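You operate a simulated robot arm through the tools that you are given. There is no shell and no other tool. Be economical: measure what you need, move in short steps, check, and stop when the job is done.

You run a simulated robot arm. Do the job below in one go: nothing can be reset, and whatever is moved stays where it is left.

TASK
Fetch the yellow filter and set it in the hatch gully pan. Take the orange-labelled white bottle and put it on top of the red-capped bottle. Take the red-capped sample bottle and leave it on the upper deck of the store trolley. Press the grey button of the white meter two times. Take the red port cap on the top of the lab bench and put it away on the top of the workbench. Open the drawer under the draining board, fetch the small brown box from there and set it on the top of the workbench, then shut the board. Push the seals drawer shut. Do these in any order. Set down upright: orange-labelled white bottle, red-capped sample bottle.

Only the result counts: the job must be done as asked and must still hold three seconds after the hand-in. Knocking over, shifting, dropping, spilling or breaking anything else fails it. Lids that push on must go on centred and level and be pressed home; caps that screw on are set level and turned clockwise until they are tight.

THE ROBOT
A 7-joint arm with a vacuum gripper on a trunk, on a base that drives. Base frame: it is fixed to the floor where the robot stands at the start and does not move with it; the origin is under the middle of the robot, x ahead of it, y to its left, z up; the surface under the hand at the start is at about z = 900. Lengths are in mm, angles in degrees, forces in N, time in s.
Its first joint turns from -166.0 to 166.0 degrees. Places, roughly: drawer under the draining board [0, -3500, 700]; grey button of the white meter [700, 500, 900]; hatch gully pan (21x15x9 cm) [600, 300, 900]; orange-labelled white bottle [500, 1000, 1000]; red port cap (6x6x5 cm) [1000, 300, 900]; red-capped bottle (6x6x14 cm) [900, 600, 1000]; red-capped sample bottle (6x6x14 cm) [900, 800, 1000]; seals drawer [-3000, -3400, 600]; small brown box [0, -3500, 750]; top of the workbench [700, -900, 900]; upper deck of the store trolley [-1400, -2000, 700]; yellow filter (5x5x9 cm) [800, 200, 900]. Payload 1.06 kg.
Tool frame: the origin (TCP) lies in the middle of the cups' lips, and z points out of the cups. The gripper has 1 cup of 24 mm across, covering 24 by 24 mm (tool x, y); the bellows give 8 mm. With the vacuum on, a cup seals on a smooth face that it is pressed against (1 to 4 N); it does not hold porous or soft things. The pull reaches 23 N.
Orientation is told as [roll, pitch, yaw] about the base's x, y, z axes, in that order, counted from this pose: with the cups facing straight down, the tool's x points along the base's -x, its y along +y and its z along -z.

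THE INTERFACE
- The arm moves only by the tool move_arm. Its arguments are lists of equal length, an entry for each row: "slide": the shift along the base's x, y, z in units of 50 mm (1.0 is 50 mm), a list of three; "delta_rot": the turn, a rotation vector about the base's x, y, z in units of 5 degrees (1.0 is 5 degrees), a list of three; "vacuum": the vacuum: 1 switches it on, 0 off. In form: {"slide": [[dx, dy, dz], ...], "delta_rot": [[wx, wy, wz], ...], "vacuum": [vacuum, ...]}. A call has 1 to 20 rows; each row shifts and turns the commanded pose from where the row before left it. A call with a number of a shift or a turn outside -1 to 1 is refused whole. A row lasts 0.2 s, in which the tool goes at most 50 mm and 8.6 degrees; a call with a longer step from one row to the next is refused whole, and so is a gripper value outside its range. A pose out of reach is approached as far as the arm can. The call stops where the force on the tool passes 40 N (or 10 N more than at its start, if that is more) or the arm is blocked; 0.2 s more then pass. The pull builds up within a second once a cup has sealed. Time passes only in rows, and 0.2 s behind the last, so rows that do not move give it time. It gives the time, the measured TCP pose, the force on the tool (base axes) and the pull of the vacuum at its end, in the units of the frame above (readings bear some noise), with the torque about the TCP (base axes, N m) and any sound that the robot's microphone picked up, and new pictures: "views" is both (left out), scene, wrist or none.
- Cameras (640 x 400 px; columns grow to the right, rows downward): "scene" is now at [186.7, 211.9, 1484.4]; the picture's right is [0.02, -1.00, 0.00], its down [-0.62, -0.01, -0.78] and it looks along [0.78, 0.01, -0.62] (base axes); focal length 214 px, centre (320, 200). "wrist" rides on the gripper at [78, 19, -96] in the tool frame; the picture's right is [-0.24, 0.97, 0.00], its down [-0.71, -0.17, -0.69] and it looks along [-0.67, -0.16, 0.73] (tool axes); focal length 243 px, centre (320, 200). There is no depth. A picture from a camera that has moved, and an enlarged one, comes with that camera's place and axes in the base frame and with its lens.
- roll_base(legs): drives the robot by 1 to 6 legs, each [ahead, left, turn to the left] in mm, mm and degrees, along the robot's own axes; the way and the turn of a leg run together, so that a leg with both is an arc; at most 1500 mm and 180 degrees a leg. The arm and the cameras ride along, it lands a little off, and it stops where it bumps. It gives what a move gives, and a new picture of the scene camera.
- pan_tilt(pan, tilt): turns the head with the scene camera to pan (to the left, within 120 degrees either way) and tilt (down, from -29 to 69), counted from straight ahead of the robot. It gives what a move gives, and a new picture of the scene camera.
- inspect(camera, box): a new picture of the part [left, top, right, bottom] of that camera's present view, enlarged. The clock stands still meanwhile.
- hand_in(): hands the job in; it is judged then, once.

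Go step by step. Nothing tells you exact positions but the pictures and the camera data: compare them with the known pose of the tool, close in by small moves and look again before you grip or let go. The budget is 207 turns and 260 pictures, counting those below and the enlarged ones. Unless the task says otherwise, let go and move clear before handing in, and close with one line.

The tools are called as name(argument=value, ...) on one line, values as JSON. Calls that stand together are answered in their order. move_arm: Moves the arm, as the interface text tells. Its arguments: {"type":"object","properties":{"slide":{"type":"array","items":{"type":"array","items":{"type":"number"}}},"delta_rot":{"type":"array","items":{"type":"array","items":{"type":"number"}}},"vacuum":{"type":"array","items":{"type":"number"}},"views":{"type":"string","enum":["both","scene","wrist","none"]}},"required":["slide","delta_rot","vacuum"]} The other tools are called the same way: roll_base (legs) drives the base; pan_tilt (pan, tilt) turns the head that bears the scene camera; inspect (camera, box) takes an enlarged picture of a part of a camera's view; hand_in () hands the job in.

At the start:

```text
t: 0.0
tool_pos: [528.8, 157.0, 1283.8]
tcp_rot: [0.0, 0.0, 0.0]
wrist_force: [-0.1, -0.2, 0.0]
torque: [0.04, -0.01, 0.0]
pull: 0.1
robot x, y, heading: [3.0, 1.5, 0.1]
head pan, tilt: [0.9, 38.5]
```

scene: 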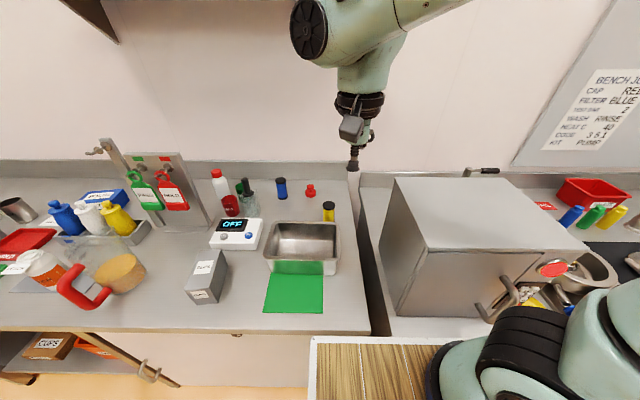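
wrist: 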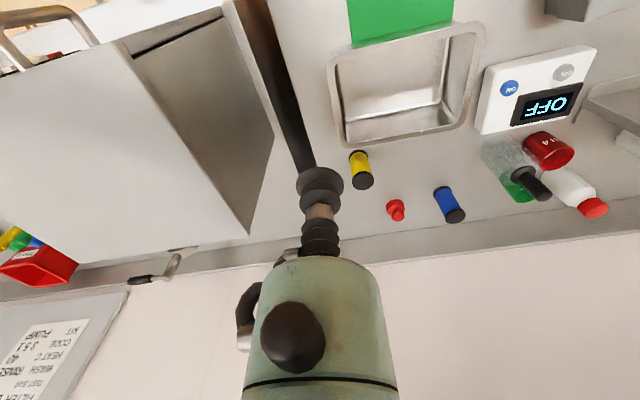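

I see the lab bench with the pan, meter, bottles and caps. I'll enlarge parts of the view to identify the objects.

inspect(camera="scene", box=[0, 130, 200, 330])

inspect(camera="scene", box=[180, 150, 360, 320])

```text
2.00 times, centred on (100, 230) of scene
camera zoom: at [186.7, 211.9, 1484.4], right [0.02, -1.0, 0.0], down [-0.62, -0.01, -0.78], along [0.78, 0.01, -0.62], focal length 429 px, centre (760, 140)
```

zoom: 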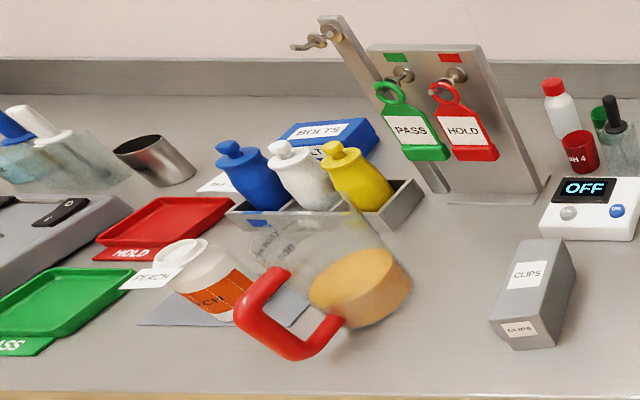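

```text
2.35 times, centred on (270, 235) of scene
camera zoom: at [186.7, 211.9, 1484.4], right [0.02, -1.0, 0.0], down [-0.62, -0.01, -0.78], along [0.78, 0.01, -0.62], focal length 505 px, centre (438, 118)
```

zoom: 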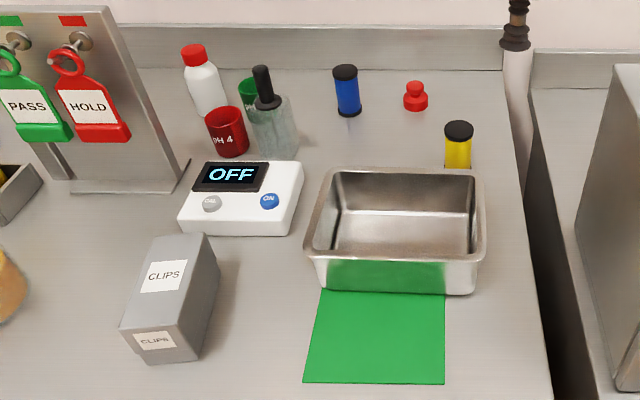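

The bottles near the tag board need a closer look, so I pan the head left.

pan_tilt(pan=45, tilt=35)

pan_tilt(pan=-60, tilt=35)

```text
t: 1.1
tool_pos: [528.4, 158.3, 1284.7]
tcp_rot: [0.0, 0.0, 0.0]
wrist_force: [-1.0, -0.2, 0.3]
torque: [0.01, 0.01, -0.03]
pull: 0.1
robot x, y, heading: [0.7, 4.5, -0.0]
head pan, tilt: [45.0, 35.0]
camera scene: at [163.0, 272.7, 1489.8], right [0.71, -0.71, 0.0], down [-0.41, -0.41, -0.82], along [0.58, 0.58, -0.57], focal length 214 px, centre (320, 200)
```

scene: 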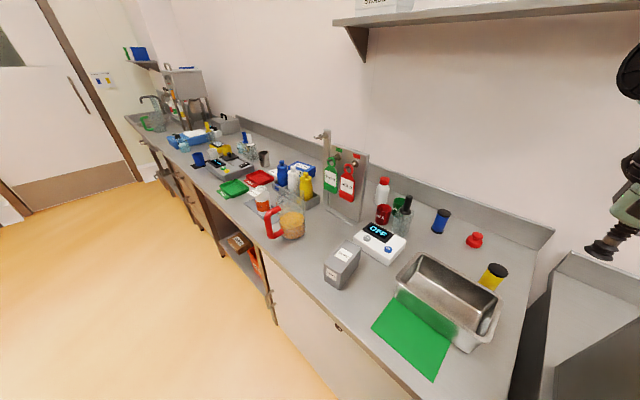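

```text
t: 2.9
tool_pos: [529.4, 157.7, 1284.2]
tcp_rot: [0.0, 0.0, 0.1]
wrist_force: [-0.2, 0.0, -0.3]
torque: [0.01, -0.01, -0.06]
pull: 0.1
robot x, y, heading: [1.1, -0.1, 0.2]
head pan, tilt: [-60.0, 35.0]
camera scene: at [144.8, 134.3, 1489.8], right [-0.87, -0.5, 0.0], down [-0.29, 0.5, -0.82], along [0.41, -0.71, -0.57], focal length 214 px, centre (320, 200)
```

scene: 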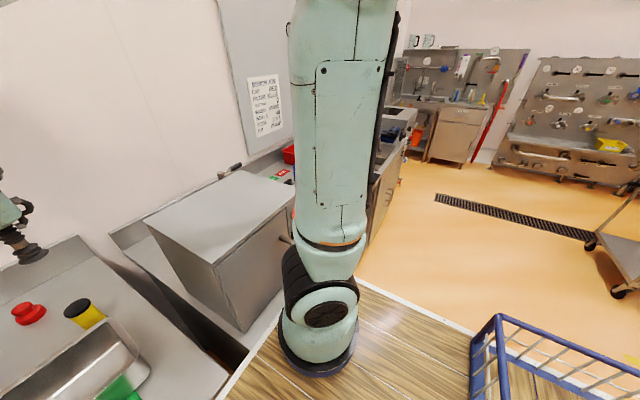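

The yellow filter's top is at about (781, 187, 990). I'll move above it.

move_arm(slide=[[0.63, 0.074, -0.58], [0.63, 0.074, -0.58], [0.63, 0.074, -0.58], [0.63, 0.074, -0.58], [0.63, 0.074, -0.58], [0.63, 0.074, -0.58], [0.63, 0.074, -0.58], [0.63, 0.074, -0.58]], delta_rot=[[0, 0, 0], [0, 0, 0], [0, 0, 0], [0, 0, 0], [0, 0, 0], [0, 0, 0], [0, 0, 0], [0, 0, 0]], vacuum=[0, 0, 0, 0, 0, 0, 0, 0], views="wrist")

pan_tilt(pan=0, tilt=45)

```text
t: 4.7
tool_pos: [780.7, 185.6, 1051.5]
tcp_rot: [0.0, -0.1, -0.1]
wrist_force: [0.0, -0.1, 0.5]
torque: [-0.01, -0.03, 0.03]
pull: 0.1
robot x, y, heading: [1.0, 0.2, -0.1]
head pan, tilt: [-60.0, 35.0]
camera wrist: at [703.2, 204.4, 1146.5], right [0.23, 0.97, 0.0], down [0.71, -0.17, 0.69], along [0.67, -0.16, -0.73], focal length 243 px, centre (320, 200)
```

wrist: 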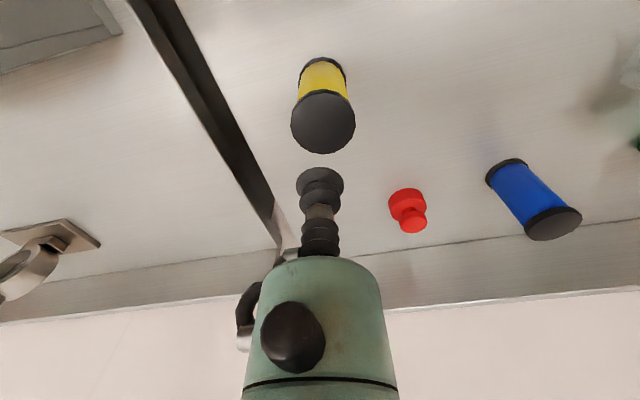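

```text
t: 6.0
tool_pos: [781.1, 186.1, 1053.3]
tcp_rot: [0.1, 0.1, 0.0]
wrist_force: [0.5, 0.2, -0.4]
torque: [0.01, -0.04, 0.0]
pull: 0.1
robot x, y, heading: [-2.0, -2.5, 0.0]
head pan, tilt: [0.0, 45.0]
camera scene: at [182.1, 210.5, 1475.0], right [0.0, -1.0, 0.0], down [-0.71, 0.0, -0.71], along [0.71, 0.0, -0.71], focal length 214 px, centre (320, 200)
```

scene: 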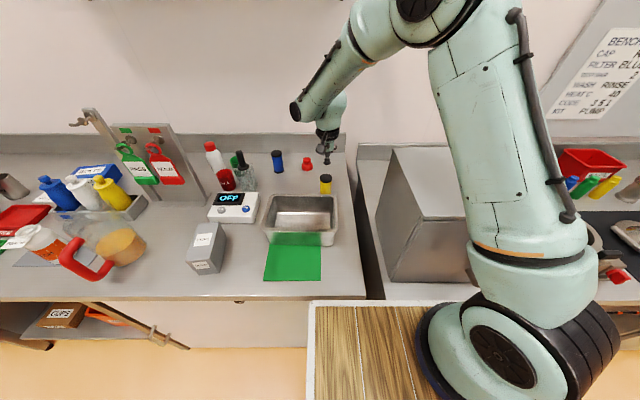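

The filter's centre refines to about (776, 189). I'll go down gently with the vacuum on.

move_arm(slide=[[-0.1, 0.06, -0.6], [0, 0, -0.5], [0, 0, -0.06], [0, 0, -0.06], [0, 0, 0], [0, 0, 0]], delta_rot=[[0, 0, 0], [0, 0, 0], [0, 0, 0], [0, 0, 0], [0, 0, 0], [0, 0, 0]], vacuum=[1, 1, 1, 1, 1, 1], views="wrist")

```text
t: 7.4
tool_pos: [776.7, 189.2, 990.6]
tcp_rot: [-0.1, 0.1, 0.0]
wrist_force: [0.1, -0.1, 0.0]
torque: [-0.02, 0.0, -0.01]
pull: 22.6
robot x, y, heading: [-4.7, -3.5, -0.1]
head pan, tilt: [0.0, 45.0]
camera wrist: at [699.0, 208.4, 1086.0], right [0.24, 0.97, 0.0], down [0.71, -0.17, 0.69], along [0.67, -0.16, -0.73], focal length 243 px, centre (320, 200)
```

wrist: 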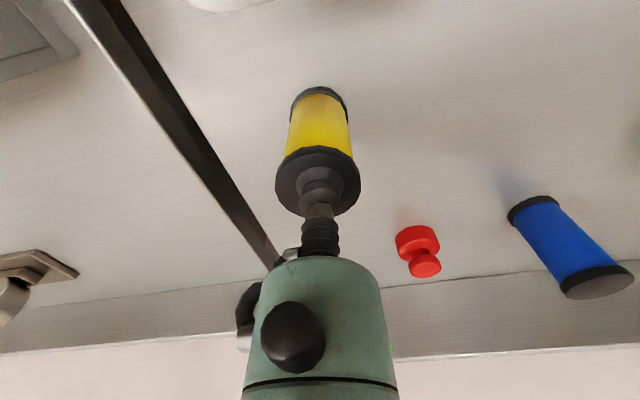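

Sealed. I'll lift and carry the filter over the pan's centre, at about (615, 272).

move_arm(slide=[[0, 0, 0.5], [0, 0, 1], [0, 0, 1], [-0.8, 0.4, 0], [-0.8, 0.4, 0], [-0.8, 0.4, 0], [-0.8, 0.44, 0], [0, 0, 0]], delta_rot=[[0, 0, 0], [0, 0, 0], [0, 0, 0], [0, 0, 0], [0, 0, 0], [0, 0, 0], [0, 0, 0], [0, 0, 0]], vacuum=[1, 1, 1, 1, 1, 1, 1, 1])

```text
t: 9.2
tool_pos: [618.1, 271.6, 1116.4]
tcp_rot: [-0.1, 0.0, 0.1]
wrist_force: [0.3, -0.4, -0.5]
torque: [0.0, 0.03, 0.0]
pull: 22.8
robot x, y, heading: [3.1, 0.8, -0.0]
head pan, tilt: [0.0, 45.0]
camera scene: at [182.1, 210.5, 1475.0], right [0.0, -1.0, 0.0], down [-0.71, 0.0, -0.71], along [0.71, 0.0, -0.71], focal length 214 px, centre (320, 200)
camera wrist: at [541.2, 291.0, 1211.4], right [0.24, 0.97, 0.0], down [0.71, -0.17, 0.69], along [0.67, -0.16, -0.73], focal length 243 px, centre (320, 200)
```

scene: 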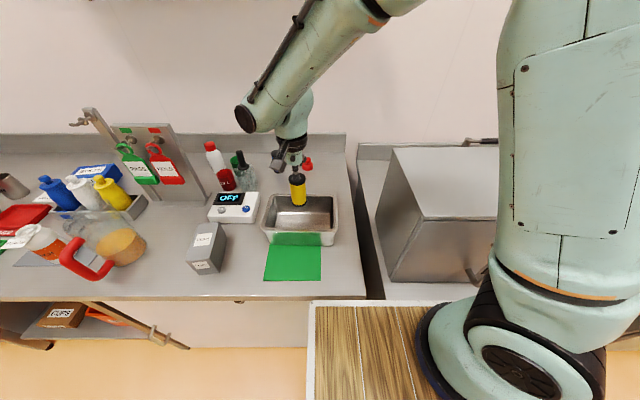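
wrist: 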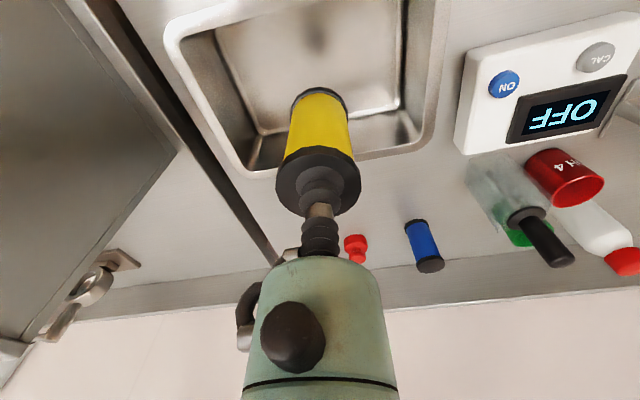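

The filter is over the pan's centre, so I'll lower it.

move_arm(slide=[[0, 0, -0.8], [0, 0, -0.8], [0, 0, -0.5], [0, 0, -0.1], [0, 0, -0.06], [0, 0, 0]], delta_rot=[[0, 0, 0], [0, 0, 0], [0, 0, 0], [0, 0, 0], [0, 0, 0], [0, 0, 0]], vacuum=[1, 1, 1, 1, 1, 1], views="wrist")

```text
t: 10.6
tool_pos: [616.7, 271.7, 1002.2]
tcp_rot: [0.0, 0.1, 0.0]
wrist_force: [0.6, 0.1, -1.2]
torque: [0.01, -0.01, -0.02]
pull: 22.7
robot x, y, heading: [2.6, 1.2, 0.1]
head pan, tilt: [0.0, 45.0]
camera wrist: at [539.4, 291.3, 1097.8], right [0.24, 0.97, 0.0], down [0.71, -0.17, 0.68], along [0.67, -0.16, -0.73], focal length 243 px, centre (320, 200)
```

wrist: 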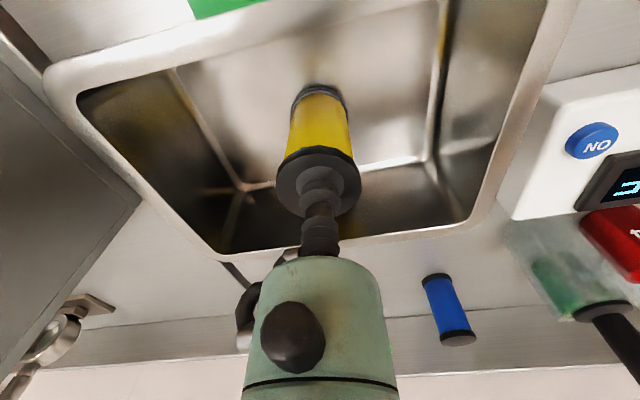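

Still hanging just above the floor of the pan. I'll go down a few mm more.

move_arm(slide=[[0, 0, -0.06], [0, 0, -0.06], [0, 0, 0]], delta_rot=[[0, 0, 0], [0, 0, 0], [0, 0, 0]], vacuum=[1, 1, 1], views="none")

```text
t: 11.4
tool_pos: [616.8, 272.7, 997.9]
tcp_rot: [0.0, 0.0, 0.0]
wrist_force: [2.6, 1.0, 14.7]
torque: [0.01, 0.06, -0.01]
pull: 22.6
robot x, y, heading: [1.0, -0.5, -0.0]
head pan, tilt: [0.0, 45.0]
```

Contact. I release the filter and rise.

move_arm(slide=[[0, 0, 0.06], [0, 0, 0], [0, 0, 0], [0, 0, 0], [0, 0, 0.4], [0, 0, 1], [0, 0, 1]], delta_rot=[[0, 0, 0], [0, 0, 0], [0, 0, 0], [0, 0, 0], [0, 0, 0], [0, 0, 0], [0, 0, 0]], vacuum=[1, 0, 0, 0, 0, 0, 0], views="wrist")

```text
t: 13.0
tool_pos: [616.9, 270.6, 1120.1]
tcp_rot: [0.0, 0.0, 0.1]
wrist_force: [0.8, 0.3, -0.8]
torque: [-0.02, 0.0, -0.02]
pull: 0.1
robot x, y, heading: [2.2, 1.1, -0.0]
head pan, tilt: [0.0, 45.0]
camera wrist: at [540.2, 289.9, 1215.1], right [0.23, 0.97, 0.0], down [0.71, -0.17, 0.68], along [0.67, -0.16, -0.73], focal length 243 px, centre (320, 200)
```

wrist: 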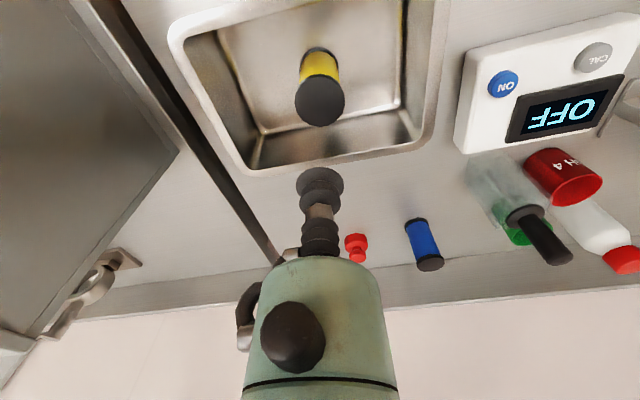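

The filter stands in the pan. Next is the grey CAL button at about (668, 546, 935), so I move above it.

move_arm(slide=[[0.17, 0.9, 0], [0.17, 0.92, 0], [0.17, 0.92, 0], [0.17, 0.92, 0], [0.17, 0.92, 0], [0.17, 0.92, -0.2], [0, 0, -1], [0, 0, -1], [0, 0, 0]], delta_rot=[[0, 0, 0], [0, 0, 0], [0, 0, 0], [0, 0, 0], [0, 0, 0], [0, 0, 0], [0, 0, 0], [0, 0, 0], [0, 0, 0]], vacuum=[0, 0, 0, 0, 0, 0, 0, 0, 0])

```text
t: 15.0
tool_pos: [669.4, 547.5, 1007.8]
tcp_rot: [0.0, -0.1, 0.1]
wrist_force: [0.5, -0.3, 0.3]
torque: [0.04, 0.02, 0.0]
pull: 0.0
robot x, y, heading: [-0.5, 0.7, -0.2]
head pan, tilt: [0.0, 45.0]
camera scene: at [181.9, 210.6, 1475.0], right [0.0, -1.0, 0.0], down [-0.71, 0.0, -0.71], along [0.71, 0.0, -0.71], focal length 214 px, centre (320, 200)
camera wrist: at [591.1, 566.5, 1103.7], right [0.23, 0.97, 0.0], down [0.71, -0.17, 0.68], along [0.67, -0.16, -0.73], focal length 243 px, centre (320, 200)
```

scene: 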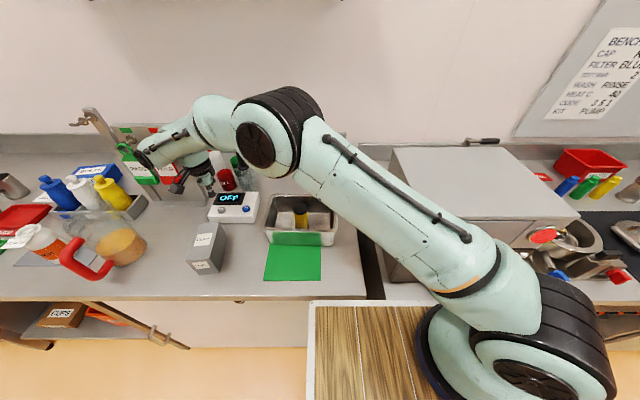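
wrist: 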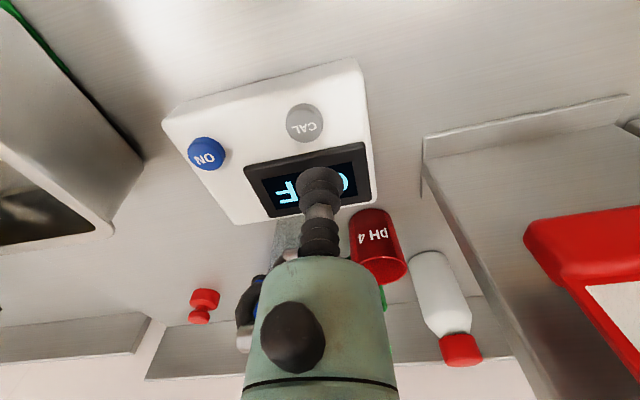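

The button is at about (664, 538). I'll centre over it and go down close.

move_arm(slide=[[-0.08, -0.18, 0], [0, 0, -0.8], [0, 0, -0.2], [0, 0, 0]], delta_rot=[[0, 0, 0], [0, 0, 0], [0, 0, 0], [0, 0, 0]], vacuum=[0, 0, 0, 0], views="wrist")

```text
t: 16.0
tool_pos: [665.0, 537.9, 959.8]
tcp_rot: [0.0, 0.0, -0.1]
wrist_force: [-0.5, -0.2, 0.1]
torque: [0.0, 0.0, -0.02]
pull: 0.0
robot x, y, heading: [-2.5, 1.7, 0.0]
head pan, tilt: [0.0, 45.0]
camera wrist: at [587.0, 556.5, 1055.0], right [0.24, 0.97, 0.0], down [0.71, -0.17, 0.69], along [0.67, -0.16, -0.73], focal length 243 px, centre (320, 200)
```

wrist: 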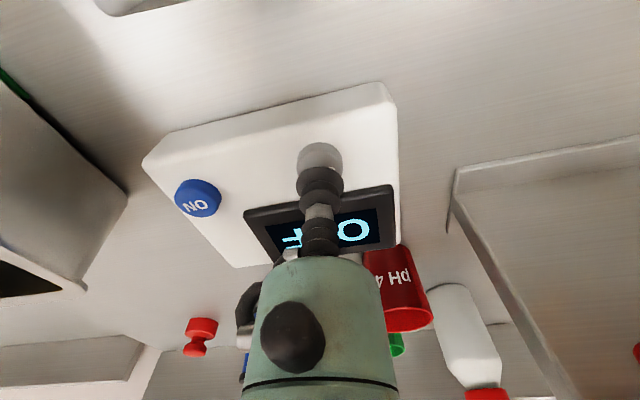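

The cup is centred over the button. I'll press in small steps.

move_arm(slide=[[0.04, 0, -0.2], [0, 0, -0.06], [0, 0, -0.06]], delta_rot=[[0, 0, 0], [0, 0, 0], [0, 0, 0]], vacuum=[0, 0, 0], views="none")

```text
t: 16.8
tool_pos: [665.5, 539.2, 945.8]
tcp_rot: [0.0, 0.0, 0.0]
wrist_force: [-0.5, 1.2, 2.0]
torque: [0.0, 0.01, 0.02]
pull: 0.2
robot x, y, heading: [0.4, 0.6, 0.2]
head pan, tilt: [0.0, 45.0]
heard: click
```

I heard a click, so that was one press. I'll rise and press once more.

move_arm(slide=[[0, 0, 0.3], [0, 0, 0], [0, 0, 0]], delta_rot=[[0, 0, 0], [0, 0, 0], [0, 0, 0]], vacuum=[0, 0, 0], views="scene")

move_arm(slide=[[0, 0, -0.15], [0, 0, -0.06], [0, 0, -0.06], [0, 0, -0.03], [0, 0, 0]], delta_rot=[[0, 0, 0], [0, 0, 0], [0, 0, 0], [0, 0, 0], [0, 0, 0]], vacuum=[0, 0, 0, 0, 0], views="none")

```text
t: 17.6
tool_pos: [665.0, 537.8, 960.9]
tcp_rot: [0.0, 0.1, 0.1]
wrist_force: [-0.2, 0.0, 0.2]
torque: [-0.02, 0.04, -0.01]
pull: 0.1
robot x, y, heading: [-3.3, 2.3, -0.0]
head pan, tilt: [0.0, 45.0]
camera scene: at [182.0, 210.6, 1474.9], right [0.0, -1.0, 0.0], down [-0.71, 0.0, -0.71], along [0.71, 0.0, -0.71], focal length 214 px, centre (320, 200)
```

scene: 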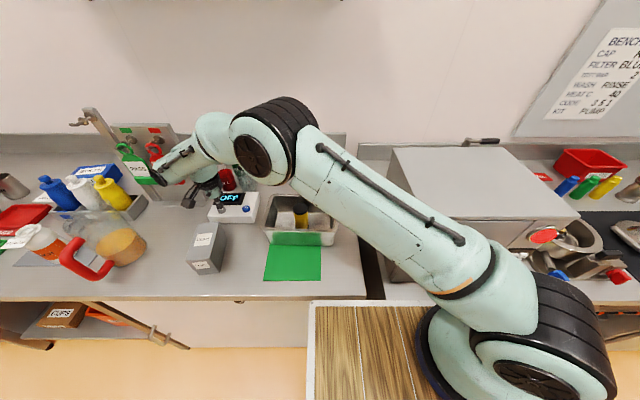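

```text
t: 18.8
tool_pos: [664.5, 536.0, 944.4]
tcp_rot: [0.0, 0.0, -0.1]
wrist_force: [-0.5, 1.1, 2.9]
torque: [0.01, 0.01, -0.03]
pull: 0.1
robot x, y, heading: [-0.0, -2.3, 0.1]
head pan, tilt: [0.0, 45.0]
heard: click
```

Two clicks, so the meter is done. I'll rise and go above the red port cap at about (957, 264).

move_arm(slide=[[0, 0, 1], [0, 0, 1], [0, 0, 0.8], [0.65, -0.61, 0], [0.65, -0.61, 0], [0.65, -0.61, 0], [0.65, -0.61, 0], [0.65, -0.61, 0], [0.65, -0.61, 0], [0.65, -0.61, 0], [0.65, -0.61, 0], [0.6, -0.6, 0], [0, 0, -0.8], [0, 0, 0]], delta_rot=[[0, 0, 0], [0, 0, 0], [0, 0, 0], [0, 0, 0], [0, 0, 0], [0, 0, 0], [0, 0, 0], [0, 0, 0], [0, 0, 0], [0, 0, 0], [0, 0, 0], [0, 0, 0], [0, 0, 0], [0, 0, 0]], vacuum=[0, 0, 0, 0, 0, 0, 0, 0, 0, 0, 0, 0, 0, 0])

```text
t: 21.8
tool_pos: [957.4, 265.9, 1045.7]
tcp_rot: [-0.1, 0.0, 0.0]
wrist_force: [0.4, -0.5, -0.4]
torque: [-0.04, 0.03, -0.02]
pull: 0.0
robot x, y, heading: [5.9, -2.5, 0.1]
head pan, tilt: [0.0, 45.0]
camera scene: at [182.0, 210.5, 1475.0], right [0.0, -1.0, 0.0], down [-0.71, 0.0, -0.71], along [0.71, 0.0, -0.71], focal length 214 px, centre (320, 200)
camera wrist: at [879.6, 285.4, 1140.2], right [0.24, 0.97, 0.0], down [0.71, -0.17, 0.69], along [0.67, -0.16, -0.73], focal length 243 px, centre (320, 200)
```

scene: 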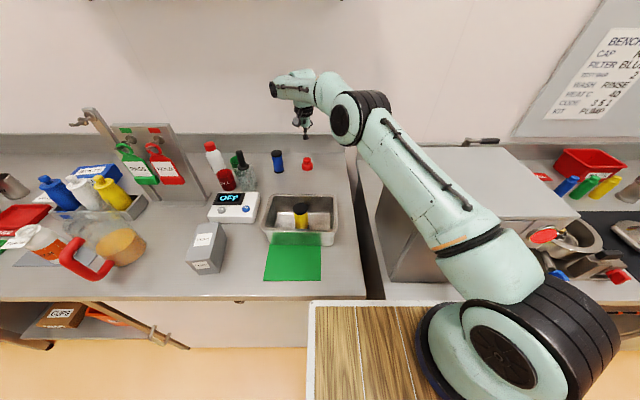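
wrist: 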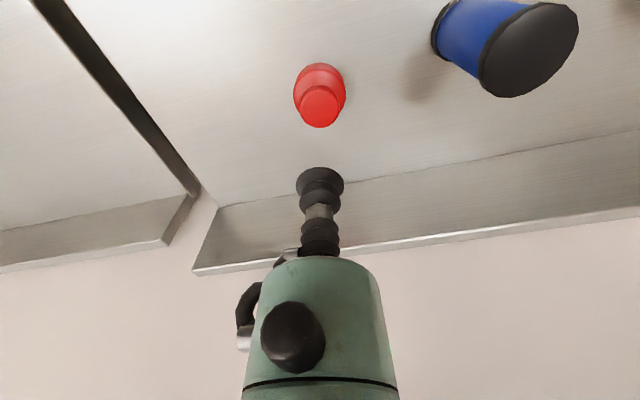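

Centred over the knob. I'll go down with the vacuum on.

move_arm(slide=[[0, 0, -0.9], [0, 0, -0.9], [0, 0, -0.1], [0, 0, -0.06], [0, 0, -0.06], [0, 0, 0], [0, 0, 0]], delta_rot=[[0, 0, 0], [0, 0, 0], [0, 0, 0], [0, 0, 0], [0, 0, 0], [0, 0, 0], [0, 0, 0]], vacuum=[1, 1, 1, 1, 1, 1, 1], views="wrist")

```text
t: 23.4
tool_pos: [956.5, 264.9, 946.1]
tcp_rot: [0.0, -0.3, 0.0]
wrist_force: [5.6, 0.3, 17.2]
torque: [0.0, 0.03, -0.03]
pull: 22.8
robot x, y, heading: [0.9, -4.0, 0.1]
head pan, tilt: [0.0, 45.0]
camera wrist: at [878.7, 282.9, 1039.8], right [0.24, 0.97, 0.0], down [0.71, -0.17, 0.69], along [0.67, -0.16, -0.73], focal length 243 px, centre (320, 200)
```

wrist: 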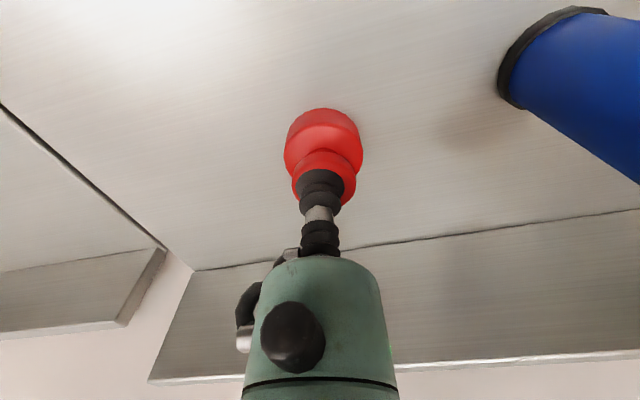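

Sealed. I'll lift the cap and retract the arm before driving to the right towards the workbench.

move_arm(slide=[[0, 0, 0.5], [0, 0, 1], [0, 0, 1], [0, 0, 1], [0, 0, 1], [0, 0, 1], [-0.9, 0, 0.2], [-0.9, 0, 0.2], [-0.9, 0, 0.2], [-0.9, 0, 0.2], [-0.9, 0, 0], [-0.9, 0, 0], [-0.9, 0, 0], [-0.9, 0, 0]], delta_rot=[[0, 0, 0], [0, 0, 0], [0, 0, 0], [0, 0, 0], [0, 0, 0], [0, 0, 0], [0, 0, 0], [0, 0, 0], [0, 0, 0], [0, 0, 0], [0, 0, 0], [0, 0, 0], [0, 0, 0], [0, 0, 0]], vacuum=[1, 1, 1, 1, 1, 1, 1, 1, 1, 1, 1, 1, 1, 1], views="none")

pan_tilt(pan=-100, tilt=20)

```text
t: 26.4
tool_pos: [588.3, 261.0, 1227.7]
tcp_rot: [0.0, -0.1, -0.1]
wrist_force: [0.4, -0.4, -0.8]
torque: [-0.02, 0.01, -0.04]
pull: 22.4
out of reach, approached as far as the arm can: row 6
robot x, y, heading: [0.9, -1.1, 0.1]
head pan, tilt: [0.0, 45.0]
```

```text
t: 28.2
tool_pos: [588.5, 261.0, 1227.2]
tcp_rot: [0.0, -0.1, -0.1]
wrist_force: [-0.3, -0.7, -0.6]
torque: [-0.03, 0.04, 0.01]
pull: 22.5
robot x, y, heading: [1.3, 1.1, 0.1]
head pan, tilt: [-100.0, 20.0]
camera scene: at [84.6, 118.8, 1513.6], right [-0.98, 0.17, 0.0], down [0.06, 0.34, -0.94], along [-0.16, -0.93, -0.34], focal length 214 px, centre (320, 200)
```

scene: 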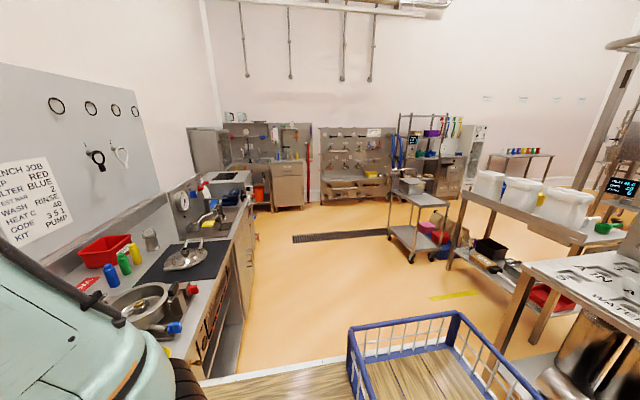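

I see the workbench on the right with a red bin, and the trolley and cabinets beyond. I'll enlarge the picture.

inspect(camera="scene", box=[60, 160, 260, 360])

inspect(camera="scene", box=[180, 90, 500, 290])

```text
2.00 times, centred on (160, 260) of scene
camera zoom: at [84.6, 118.8, 1513.6], right [-0.98, 0.17, 0.0], down [0.06, 0.34, -0.94], along [-0.16, -0.93, -0.34], focal length 429 px, centre (640, 80)
```

zoom: 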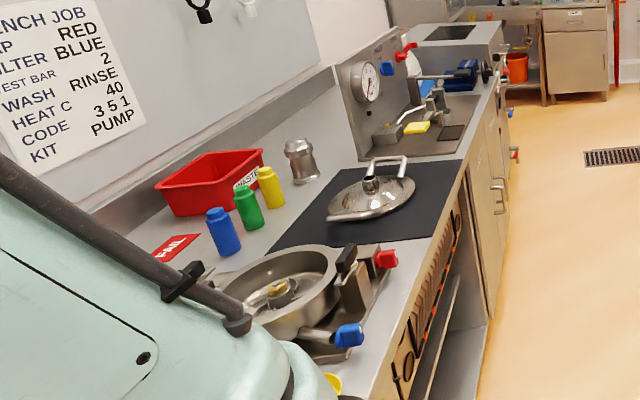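

```text
2.00 times, centred on (340, 190) of scene
camera zoom: at [84.6, 118.8, 1513.6], right [-0.98, 0.17, 0.0], down [0.06, 0.34, -0.94], along [-0.16, -0.93, -0.34], focal length 429 px, centre (280, 220)
```

zoom: 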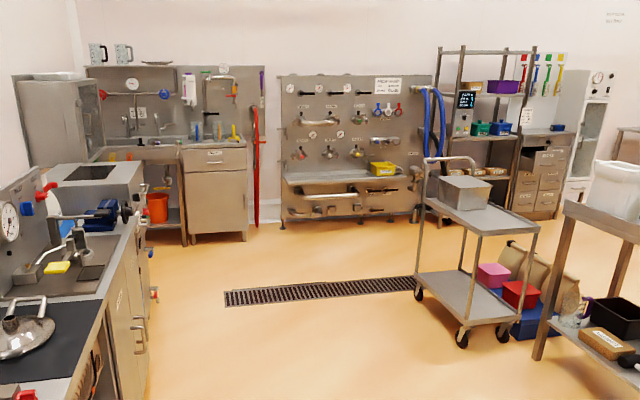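

The workbench top has bare spots at around (720, -850) and (730, -1000). I'll back off a little and drive right.

roll_base(legs=[[-150, 0, 0], [0, -850, 0]])

pan_tilt(pan=0, tilt=40)

```text
t: 33.7
tool_pos: [439.8, -586.7, 1225.9]
tcp_rot: [-0.1, 0.0, 0.1]
wrist_force: [-0.2, -0.2, -0.9]
torque: [0.03, -0.03, 0.02]
pull: 23.0
robot x, y, heading: [-142.7, -849.2, -0.0]
head pan, tilt: [-100.0, 20.0]
camera scene: at [-62.7, -730.7, 1513.6], right [-0.99, 0.17, 0.0], down [0.06, 0.34, -0.94], along [-0.16, -0.93, -0.34], focal length 214 px, centre (320, 200)
```

scene: 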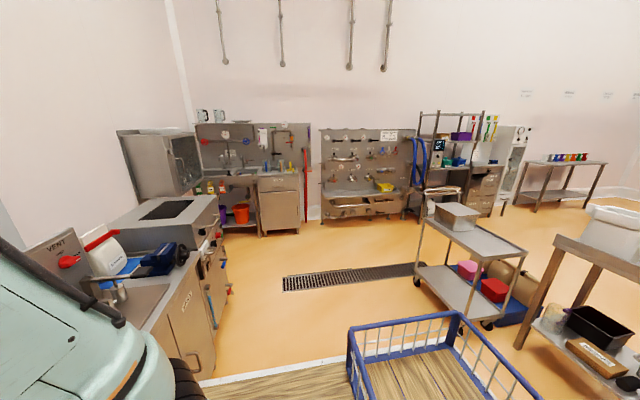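

```text
t: 35.4
tool_pos: [441.1, -586.9, 1226.6]
tcp_rot: [0.0, 0.0, 0.0]
wrist_force: [-0.2, 0.1, -0.4]
torque: [-0.04, 0.01, -0.01]
pull: 23.3
robot x, y, heading: [-146.0, -848.6, 0.2]
head pan, tilt: [0.0, 40.0]
camera scene: at [38.3, -638.8, 1482.2], right [0.0, -1.0, 0.0], down [-0.64, 0.0, -0.77], along [0.77, 0.0, -0.64], focal length 214 px, centre (320, 200)
```

scene: 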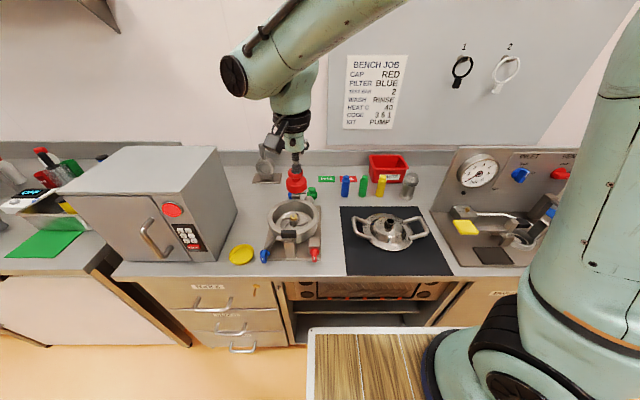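

Clear view of the workbench. I'll enlarge it to pick a bare spot.

inspect(camera="scene", box=[220, 140, 460, 290])

```text
2.67 times, centred on (340, 215) of scene
camera zoom: at [38.3, -638.8, 1482.2], right [0.0, -1.0, 0.0], down [-0.64, 0.0, -0.77], along [0.77, 0.0, -0.64], focal length 572 px, centre (267, 160)
```

zoom: 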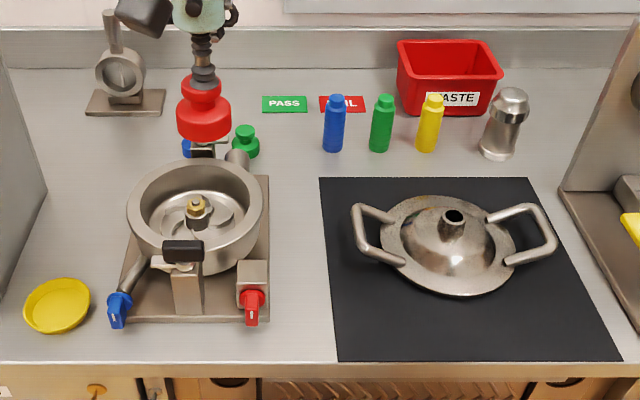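

I'll use the bare area between the oven box and the pump: cap at (775, -388). I'll drive closer so it is in reach.

roll_base(legs=[[0, 350, 0], [120, 0, 0]])

```text
t: 38.5
tool_pos: [558.8, -229.5, 1226.8]
tcp_rot: [0.0, 0.0, 0.4]
wrist_force: [0.1, -0.2, -0.4]
torque: [-0.01, -0.02, -0.02]
pull: 22.4
robot x, y, heading: [-29.9, -495.3, 0.5]
head pan, tilt: [0.0, 40.0]
camera scene: at [156.6, -284.1, 1482.2], right [0.01, -1.0, 0.0], down [-0.64, 0.0, -0.77], along [0.77, 0.0, -0.64], focal length 214 px, centre (320, 200)
```

scene: 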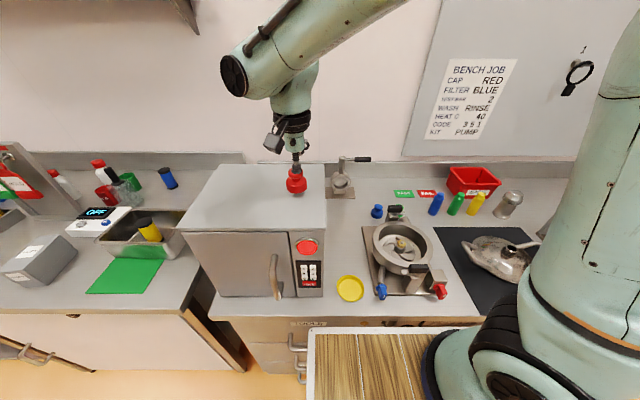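

I'll move right past the oven, then forward over (775, -370).

move_arm(slide=[[0, -0.94, 0], [0, -0.94, 0], [0, -0.94, 0], [0.9, 0, -0.3], [0.9, 0, -0.3], [0.9, 0, -0.3], [0.9, 0, -0.3], [0.72, 0, -0.3], [0, 0, -0.9], [0, 0, -0.9], [0, 0, 0]], delta_rot=[[0, 0, 0], [0, 0, 0], [0, 0, 0], [0, 0, 0], [0, 0, 0], [0, 0, 0], [0, 0, 0], [0, 0, 0], [0, 0, 0], [0, 0, 0], [0, 0, 0]], vacuum=[1, 1, 1, 1, 1, 1, 1, 1, 1, 1, 1])

```text
t: 41.0
tool_pos: [774.5, -371.3, 1061.7]
tcp_rot: [0.0, 0.0, 0.3]
wrist_force: [0.1, -0.8, 1.0]
torque: [0.01, -0.02, 0.02]
pull: 23.2
robot x, y, heading: [-25.0, -494.5, 0.3]
head pan, tilt: [0.0, 40.0]
camera scene: at [156.5, -284.1, 1482.2], right [0.01, -1.0, 0.0], down [-0.64, 0.0, -0.77], along [0.77, 0.0, -0.64], focal length 214 px, centre (320, 200)
camera wrist: at [697.6, -354.1, 1156.6], right [0.23, 0.97, 0.0], down [0.71, -0.17, 0.69], along [0.67, -0.16, -0.73], focal length 243 px, centre (320, 200)
```

scene: 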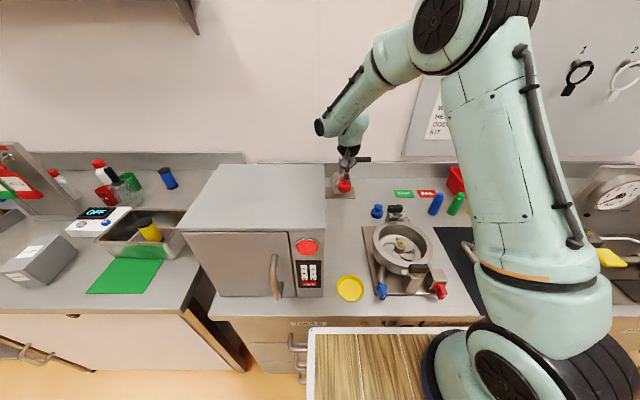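
wrist: 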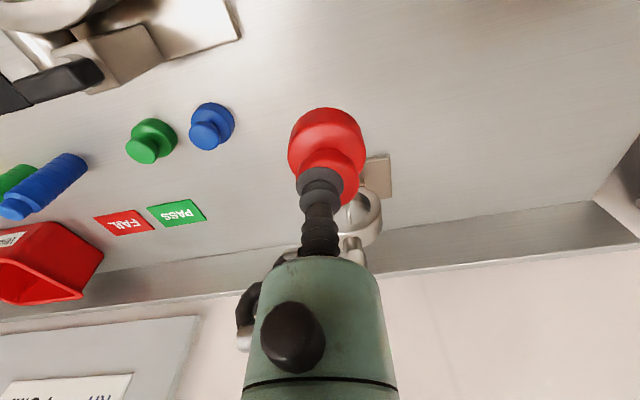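

Clear underneath. I'll lower the cap.

move_arm(slide=[[0, 0, -1], [0, 0, -0.9], [0, 0, -0.2], [0, 0, -0.06], [0, 0, -0.06], [0, 0, 0]], delta_rot=[[0, 0, 0], [0, 0, 0], [0, 0, 0], [0, 0, 0], [0, 0, 0], [0, 0, 0]], vacuum=[1, 1, 1, 1, 1, 1], views="wrist")

```text
t: 42.4
tool_pos: [775.6, -372.2, 949.7]
tcp_rot: [0.0, 0.0, 0.1]
wrist_force: [-0.6, -0.1, 0.4]
torque: [0.0, 0.0, 0.02]
pull: 22.9
robot x, y, heading: [-29.8, -494.3, 0.4]
head pan, tilt: [0.0, 40.0]
camera wrist: at [698.6, -354.1, 1045.6], right [0.23, 0.97, 0.0], down [0.71, -0.17, 0.69], along [0.67, -0.16, -0.73], focal length 243 px, centre (320, 200)
```

wrist: 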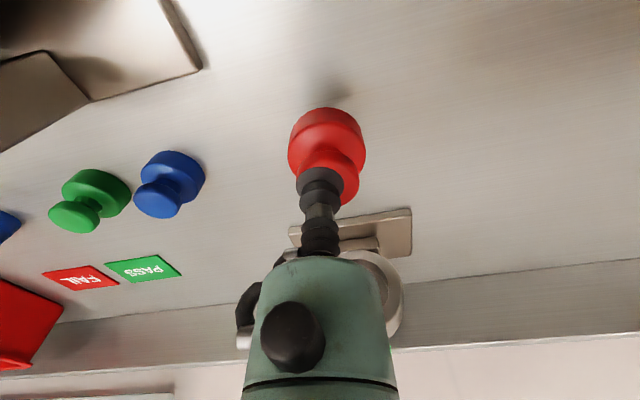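

move_arm(slide=[[0, 0, -0.06], [0, 0, -0.04], [0, 0, 0]], delta_rot=[[0, 0, 0], [0, 0, 0], [0, 0, 0]], vacuum=[1, 1, 1], views="none")

```text
t: 43.1
tool_pos: [775.4, -374.9, 945.9]
tcp_rot: [0.1, -0.1, 0.2]
wrist_force: [-0.4, 0.0, 0.0]
torque: [0.04, 0.0, 0.02]
pull: 23.2
robot x, y, heading: [-29.0, -495.7, 0.3]
head pan, tilt: [0.0, 40.0]
```

Not in contact yet. I'll go down further in small steps.

move_arm(slide=[[0, 0, -0.06], [0, 0, -0.04], [0, 0, 0]], delta_rot=[[0, 0, 0], [0, 0, 0], [0, 0, 0]], vacuum=[1, 1, 1], views="none")

```text
t: 44.0
tool_pos: [776.9, -375.2, 942.4]
tcp_rot: [0.1, 0.0, 0.2]
wrist_force: [0.7, 0.5, -0.5]
torque: [-0.04, 0.01, -0.03]
pull: 22.8
robot x, y, heading: [-28.4, -492.2, 0.2]
head pan, tilt: [0.0, 40.0]
```

move_arm(slide=[[0, 0, -0.06], [0, 0, -0.06], [0, 0, 0]], delta_rot=[[0, 0, 0], [0, 0, 0], [0, 0, 0]], vacuum=[1, 1, 1], views="wrist")

```text
t: 44.8
tool_pos: [777.1, -375.7, 935.8]
tcp_rot: [0.2, -0.1, 0.1]
wrist_force: [-0.8, 0.5, 0.2]
torque: [0.03, -0.02, 0.0]
pull: 23.0
robot x, y, heading: [-23.4, -497.0, 0.4]
head pan, tilt: [0.0, 40.0]
camera wrist: at [698.9, -357.5, 1030.4], right [0.23, 0.97, 0.0], down [0.71, -0.17, 0.69], along [0.67, -0.16, -0.73], focal length 243 px, centre (320, 200)
```

wrist: 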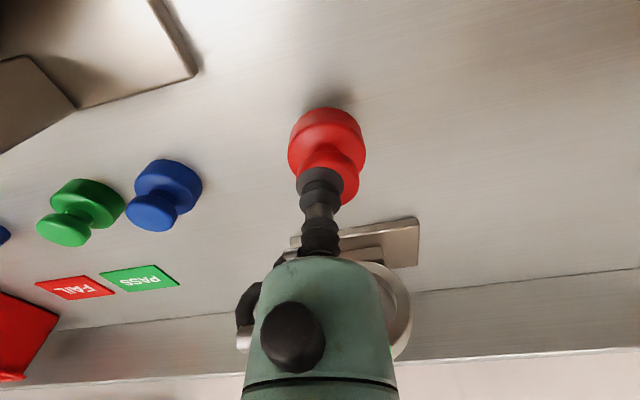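

move_arm(slide=[[0, 0, -0.06], [0, 0, -0.06], [0, 0, -0.04], [0, 0, 0]], delta_rot=[[0, 0, 0], [0, 0, 0], [0, 0, 0], [0, 0, 0]], vacuum=[1, 1, 1, 1], views="none")

```text
t: 45.8
tool_pos: [775.5, -377.6, 927.1]
tcp_rot: [0.0, -0.1, 0.0]
wrist_force: [0.1, 0.8, 0.2]
torque: [0.02, 0.03, 0.03]
pull: 22.9
robot x, y, heading: [-26.2, -495.1, 0.4]
head pan, tilt: [0.0, 40.0]
```

move_arm(slide=[[0, 0, -0.06], [0, 0, -0.06], [0, 0, 0]], delta_rot=[[0, 0, 0], [0, 0, 0], [0, 0, 0]], vacuum=[1, 1, 1], views="wrist")

```text
t: 46.5
tool_pos: [776.2, -378.6, 922.1]
tcp_rot: [0.1, 0.0, 0.1]
wrist_force: [0.1, -0.4, 0.2]
torque: [-0.01, -0.02, -0.03]
pull: 22.7
robot x, y, heading: [-28.8, -496.1, 0.5]
head pan, tilt: [0.0, 40.0]
camera wrist: at [698.8, -359.3, 1016.3], right [0.24, 0.97, 0.0], down [0.71, -0.17, 0.69], along [0.67, -0.16, -0.73], focal length 243 px, centre (320, 200)
```

wrist: 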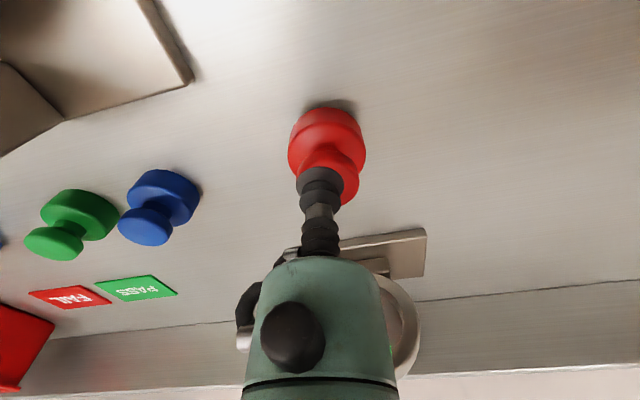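

move_arm(slide=[[0, 0, -0.06], [0, 0, -0.06], [0, 0, -0.04], [0, 0, 0]], delta_rot=[[0, 0, 0], [0, 0, 0], [0, 0, 0], [0, 0, 0]], vacuum=[1, 1, 1, 1], views="none")

move_arm(slide=[[0, 0, -0.04], [0, 0, -0.04], [0, 0, 0]], delta_rot=[[0, 0, 0], [0, 0, 0], [0, 0, 0]], vacuum=[1, 1, 1], views="wrist")

```text
t: 47.5
tool_pos: [777.0, -378.1, 913.4]
tcp_rot: [0.0, 0.0, 0.0]
wrist_force: [0.5, -0.5, -0.5]
torque: [0.0, -0.02, 0.02]
pull: 23.0
robot x, y, heading: [-28.6, -499.1, 0.4]
head pan, tilt: [0.0, 40.0]
```

```text
t: 48.4
tool_pos: [774.7, -377.8, 909.3]
tcp_rot: [0.0, 0.0, -0.1]
wrist_force: [-0.4, -0.1, -0.2]
torque: [-0.01, 0.01, -0.01]
pull: 22.8
robot x, y, heading: [-29.1, -496.4, 0.6]
head pan, tilt: [0.0, 40.0]
camera wrist: at [698.3, -360.1, 1004.2], right [0.24, 0.97, 0.0], down [0.71, -0.17, 0.69], along [0.67, -0.16, -0.73], focal length 243 px, centre (320, 200)
```

wrist: 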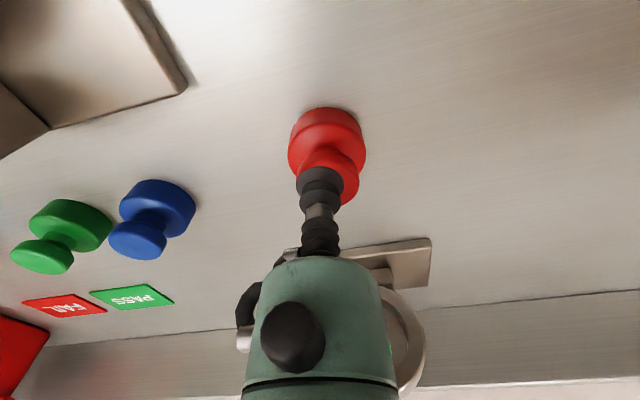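

The shadow is nearly touching the cap. A few more mm.

move_arm(slide=[[0, 0, -0.05], [0, 0, -0.05], [0, 0, 0]], delta_rot=[[0, 0, 0], [0, 0, 0], [0, 0, 0]], vacuum=[1, 1, 1], views="none")

```text
t: 49.1
tool_pos: [776.5, -378.7, 904.8]
tcp_rot: [0.1, -0.2, -0.1]
wrist_force: [-2.6, -0.2, 12.2]
torque: [0.01, 0.01, -0.01]
pull: 22.8
robot x, y, heading: [-25.6, -497.7, 0.2]
head pan, tilt: [0.0, 40.0]
```

Contact. I release and rise.

move_arm(slide=[[0, 0, 0.06], [0, 0, 0], [0, 0, 0], [0, 0, 0], [0, 0, 0.5], [0, 0, 1], [0, 0, 1], [0, 0, 1], [-0.7, 0, 0.7], [-0.7, 0, 0.7], [-0.9, 0, 0], [-0.9, 0, 0]], delta_rot=[[0, 0, 0], [0, 0, 0], [0, 0, 0], [0, 0, 0], [0, 0, 0], [0, 0, 0], [0, 0, 0], [0, 0, 0], [0, 0, 0], [0, 0, 0], [0, 0, 0], [0, 0, 0]], vacuum=[1, 0, 0, 0, 0, 0, 0, 0, 0, 0, 0, 0])

```text
t: 51.8
tool_pos: [616.4, -369.4, 1149.5]
tcp_rot: [0.0, 0.1, 0.3]
wrist_force: [0.5, -0.3, -0.8]
torque: [-0.02, -0.02, 0.0]
pull: 0.0
robot x, y, heading: [-28.9, -495.8, 0.2]
head pan, tilt: [0.0, 40.0]
camera scene: at [157.2, -284.0, 1482.1], right [0.01, -1.0, 0.0], down [-0.64, 0.0, -0.77], along [0.77, 0.0, -0.64], focal length 214 px, centre (320, 200)
camera wrist: at [539.2, -350.2, 1243.7], right [0.23, 0.97, 0.0], down [0.71, -0.17, 0.68], along [0.67, -0.16, -0.73], focal length 243 px, centre (320, 200)
```

scene: 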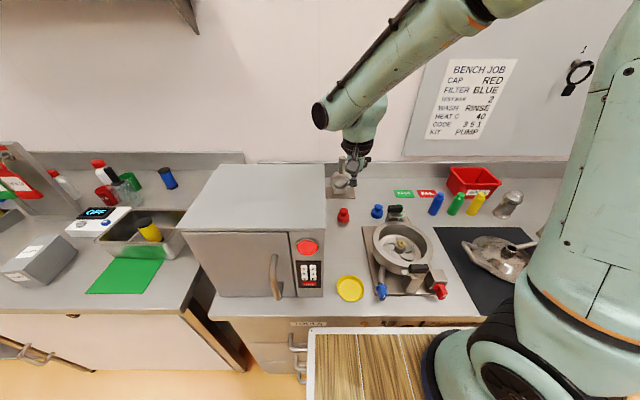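
wrist: 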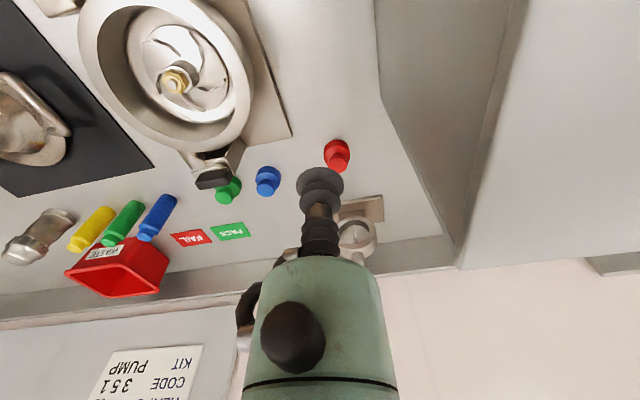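

The cap stands on the workbench. Now I drive toward the drawer under the draining board, turning to face it.

move_arm(slide=[[-0.9, 0, 0.4], [-0.9, 0, 0.4], [0, 0, 0.9]], delta_rot=[[0, 0, 0], [0, 0, 0], [0, 0, 0]], vacuum=[0, 0, 0], views="none")

roll_base(legs=[[-350, 0, 0], [0, 0, -90], [1100, 0, 0]])

pan_tilt(pan=0, tilt=25)

```text
t: 52.5
tool_pos: [528.4, -371.3, 1235.1]
tcp_rot: [0.0, 0.0, 0.3]
wrist_force: [0.9, -0.3, 0.0]
torque: [-0.01, 0.01, 0.0]
pull: 0.1
robot x, y, heading: [-27.6, -495.3, 0.3]
head pan, tilt: [0.0, 40.0]
```

```text
t: 63.7
tool_pos: [-172.0, -2138.2, 1233.7]
tcp_rot: [0.0, 0.0, -87.0]
wrist_force: [-0.2, 0.6, -0.3]
torque: [0.04, 0.0, -0.01]
pull: 0.2
robot x, y, heading: [-320.3, -1592.1, -87.0]
head pan, tilt: [0.0, 40.0]
camera scene: at [-103.4, -1762.0, 1482.2], right [-1.0, -0.05, 0.0], down [-0.03, 0.64, -0.77], along [0.04, -0.77, -0.64], focal length 214 px, centre (320, 200)
```

scene: 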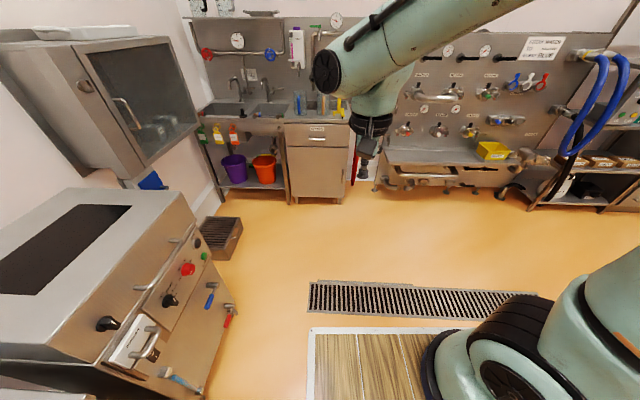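

```text
t: 64.5
tool_pos: [-173.6, -2139.2, 1234.5]
tcp_rot: [0.0, 0.0, -87.0]
wrist_force: [-0.3, 0.2, 0.4]
torque: [-0.02, -0.01, -0.02]
pull: 0.1
robot x, y, heading: [-328.4, -1587.7, -86.9]
head pan, tilt: [0.0, 25.0]
camera scene: at [-103.0, -1769.1, 1505.5], right [-1.0, -0.05, 0.0], down [-0.02, 0.42, -0.91], along [0.05, -0.9, -0.42], focal length 214 px, centre (320, 200)
```

scene: 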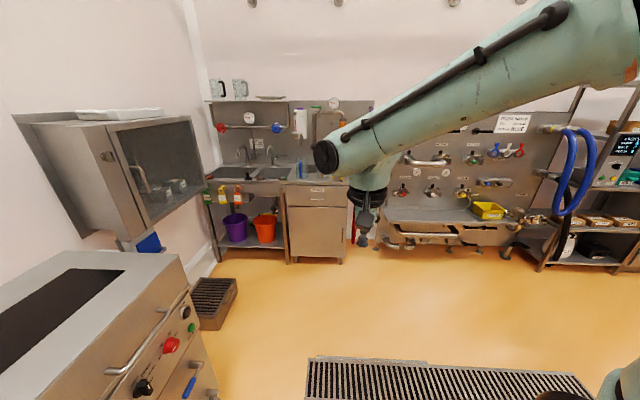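

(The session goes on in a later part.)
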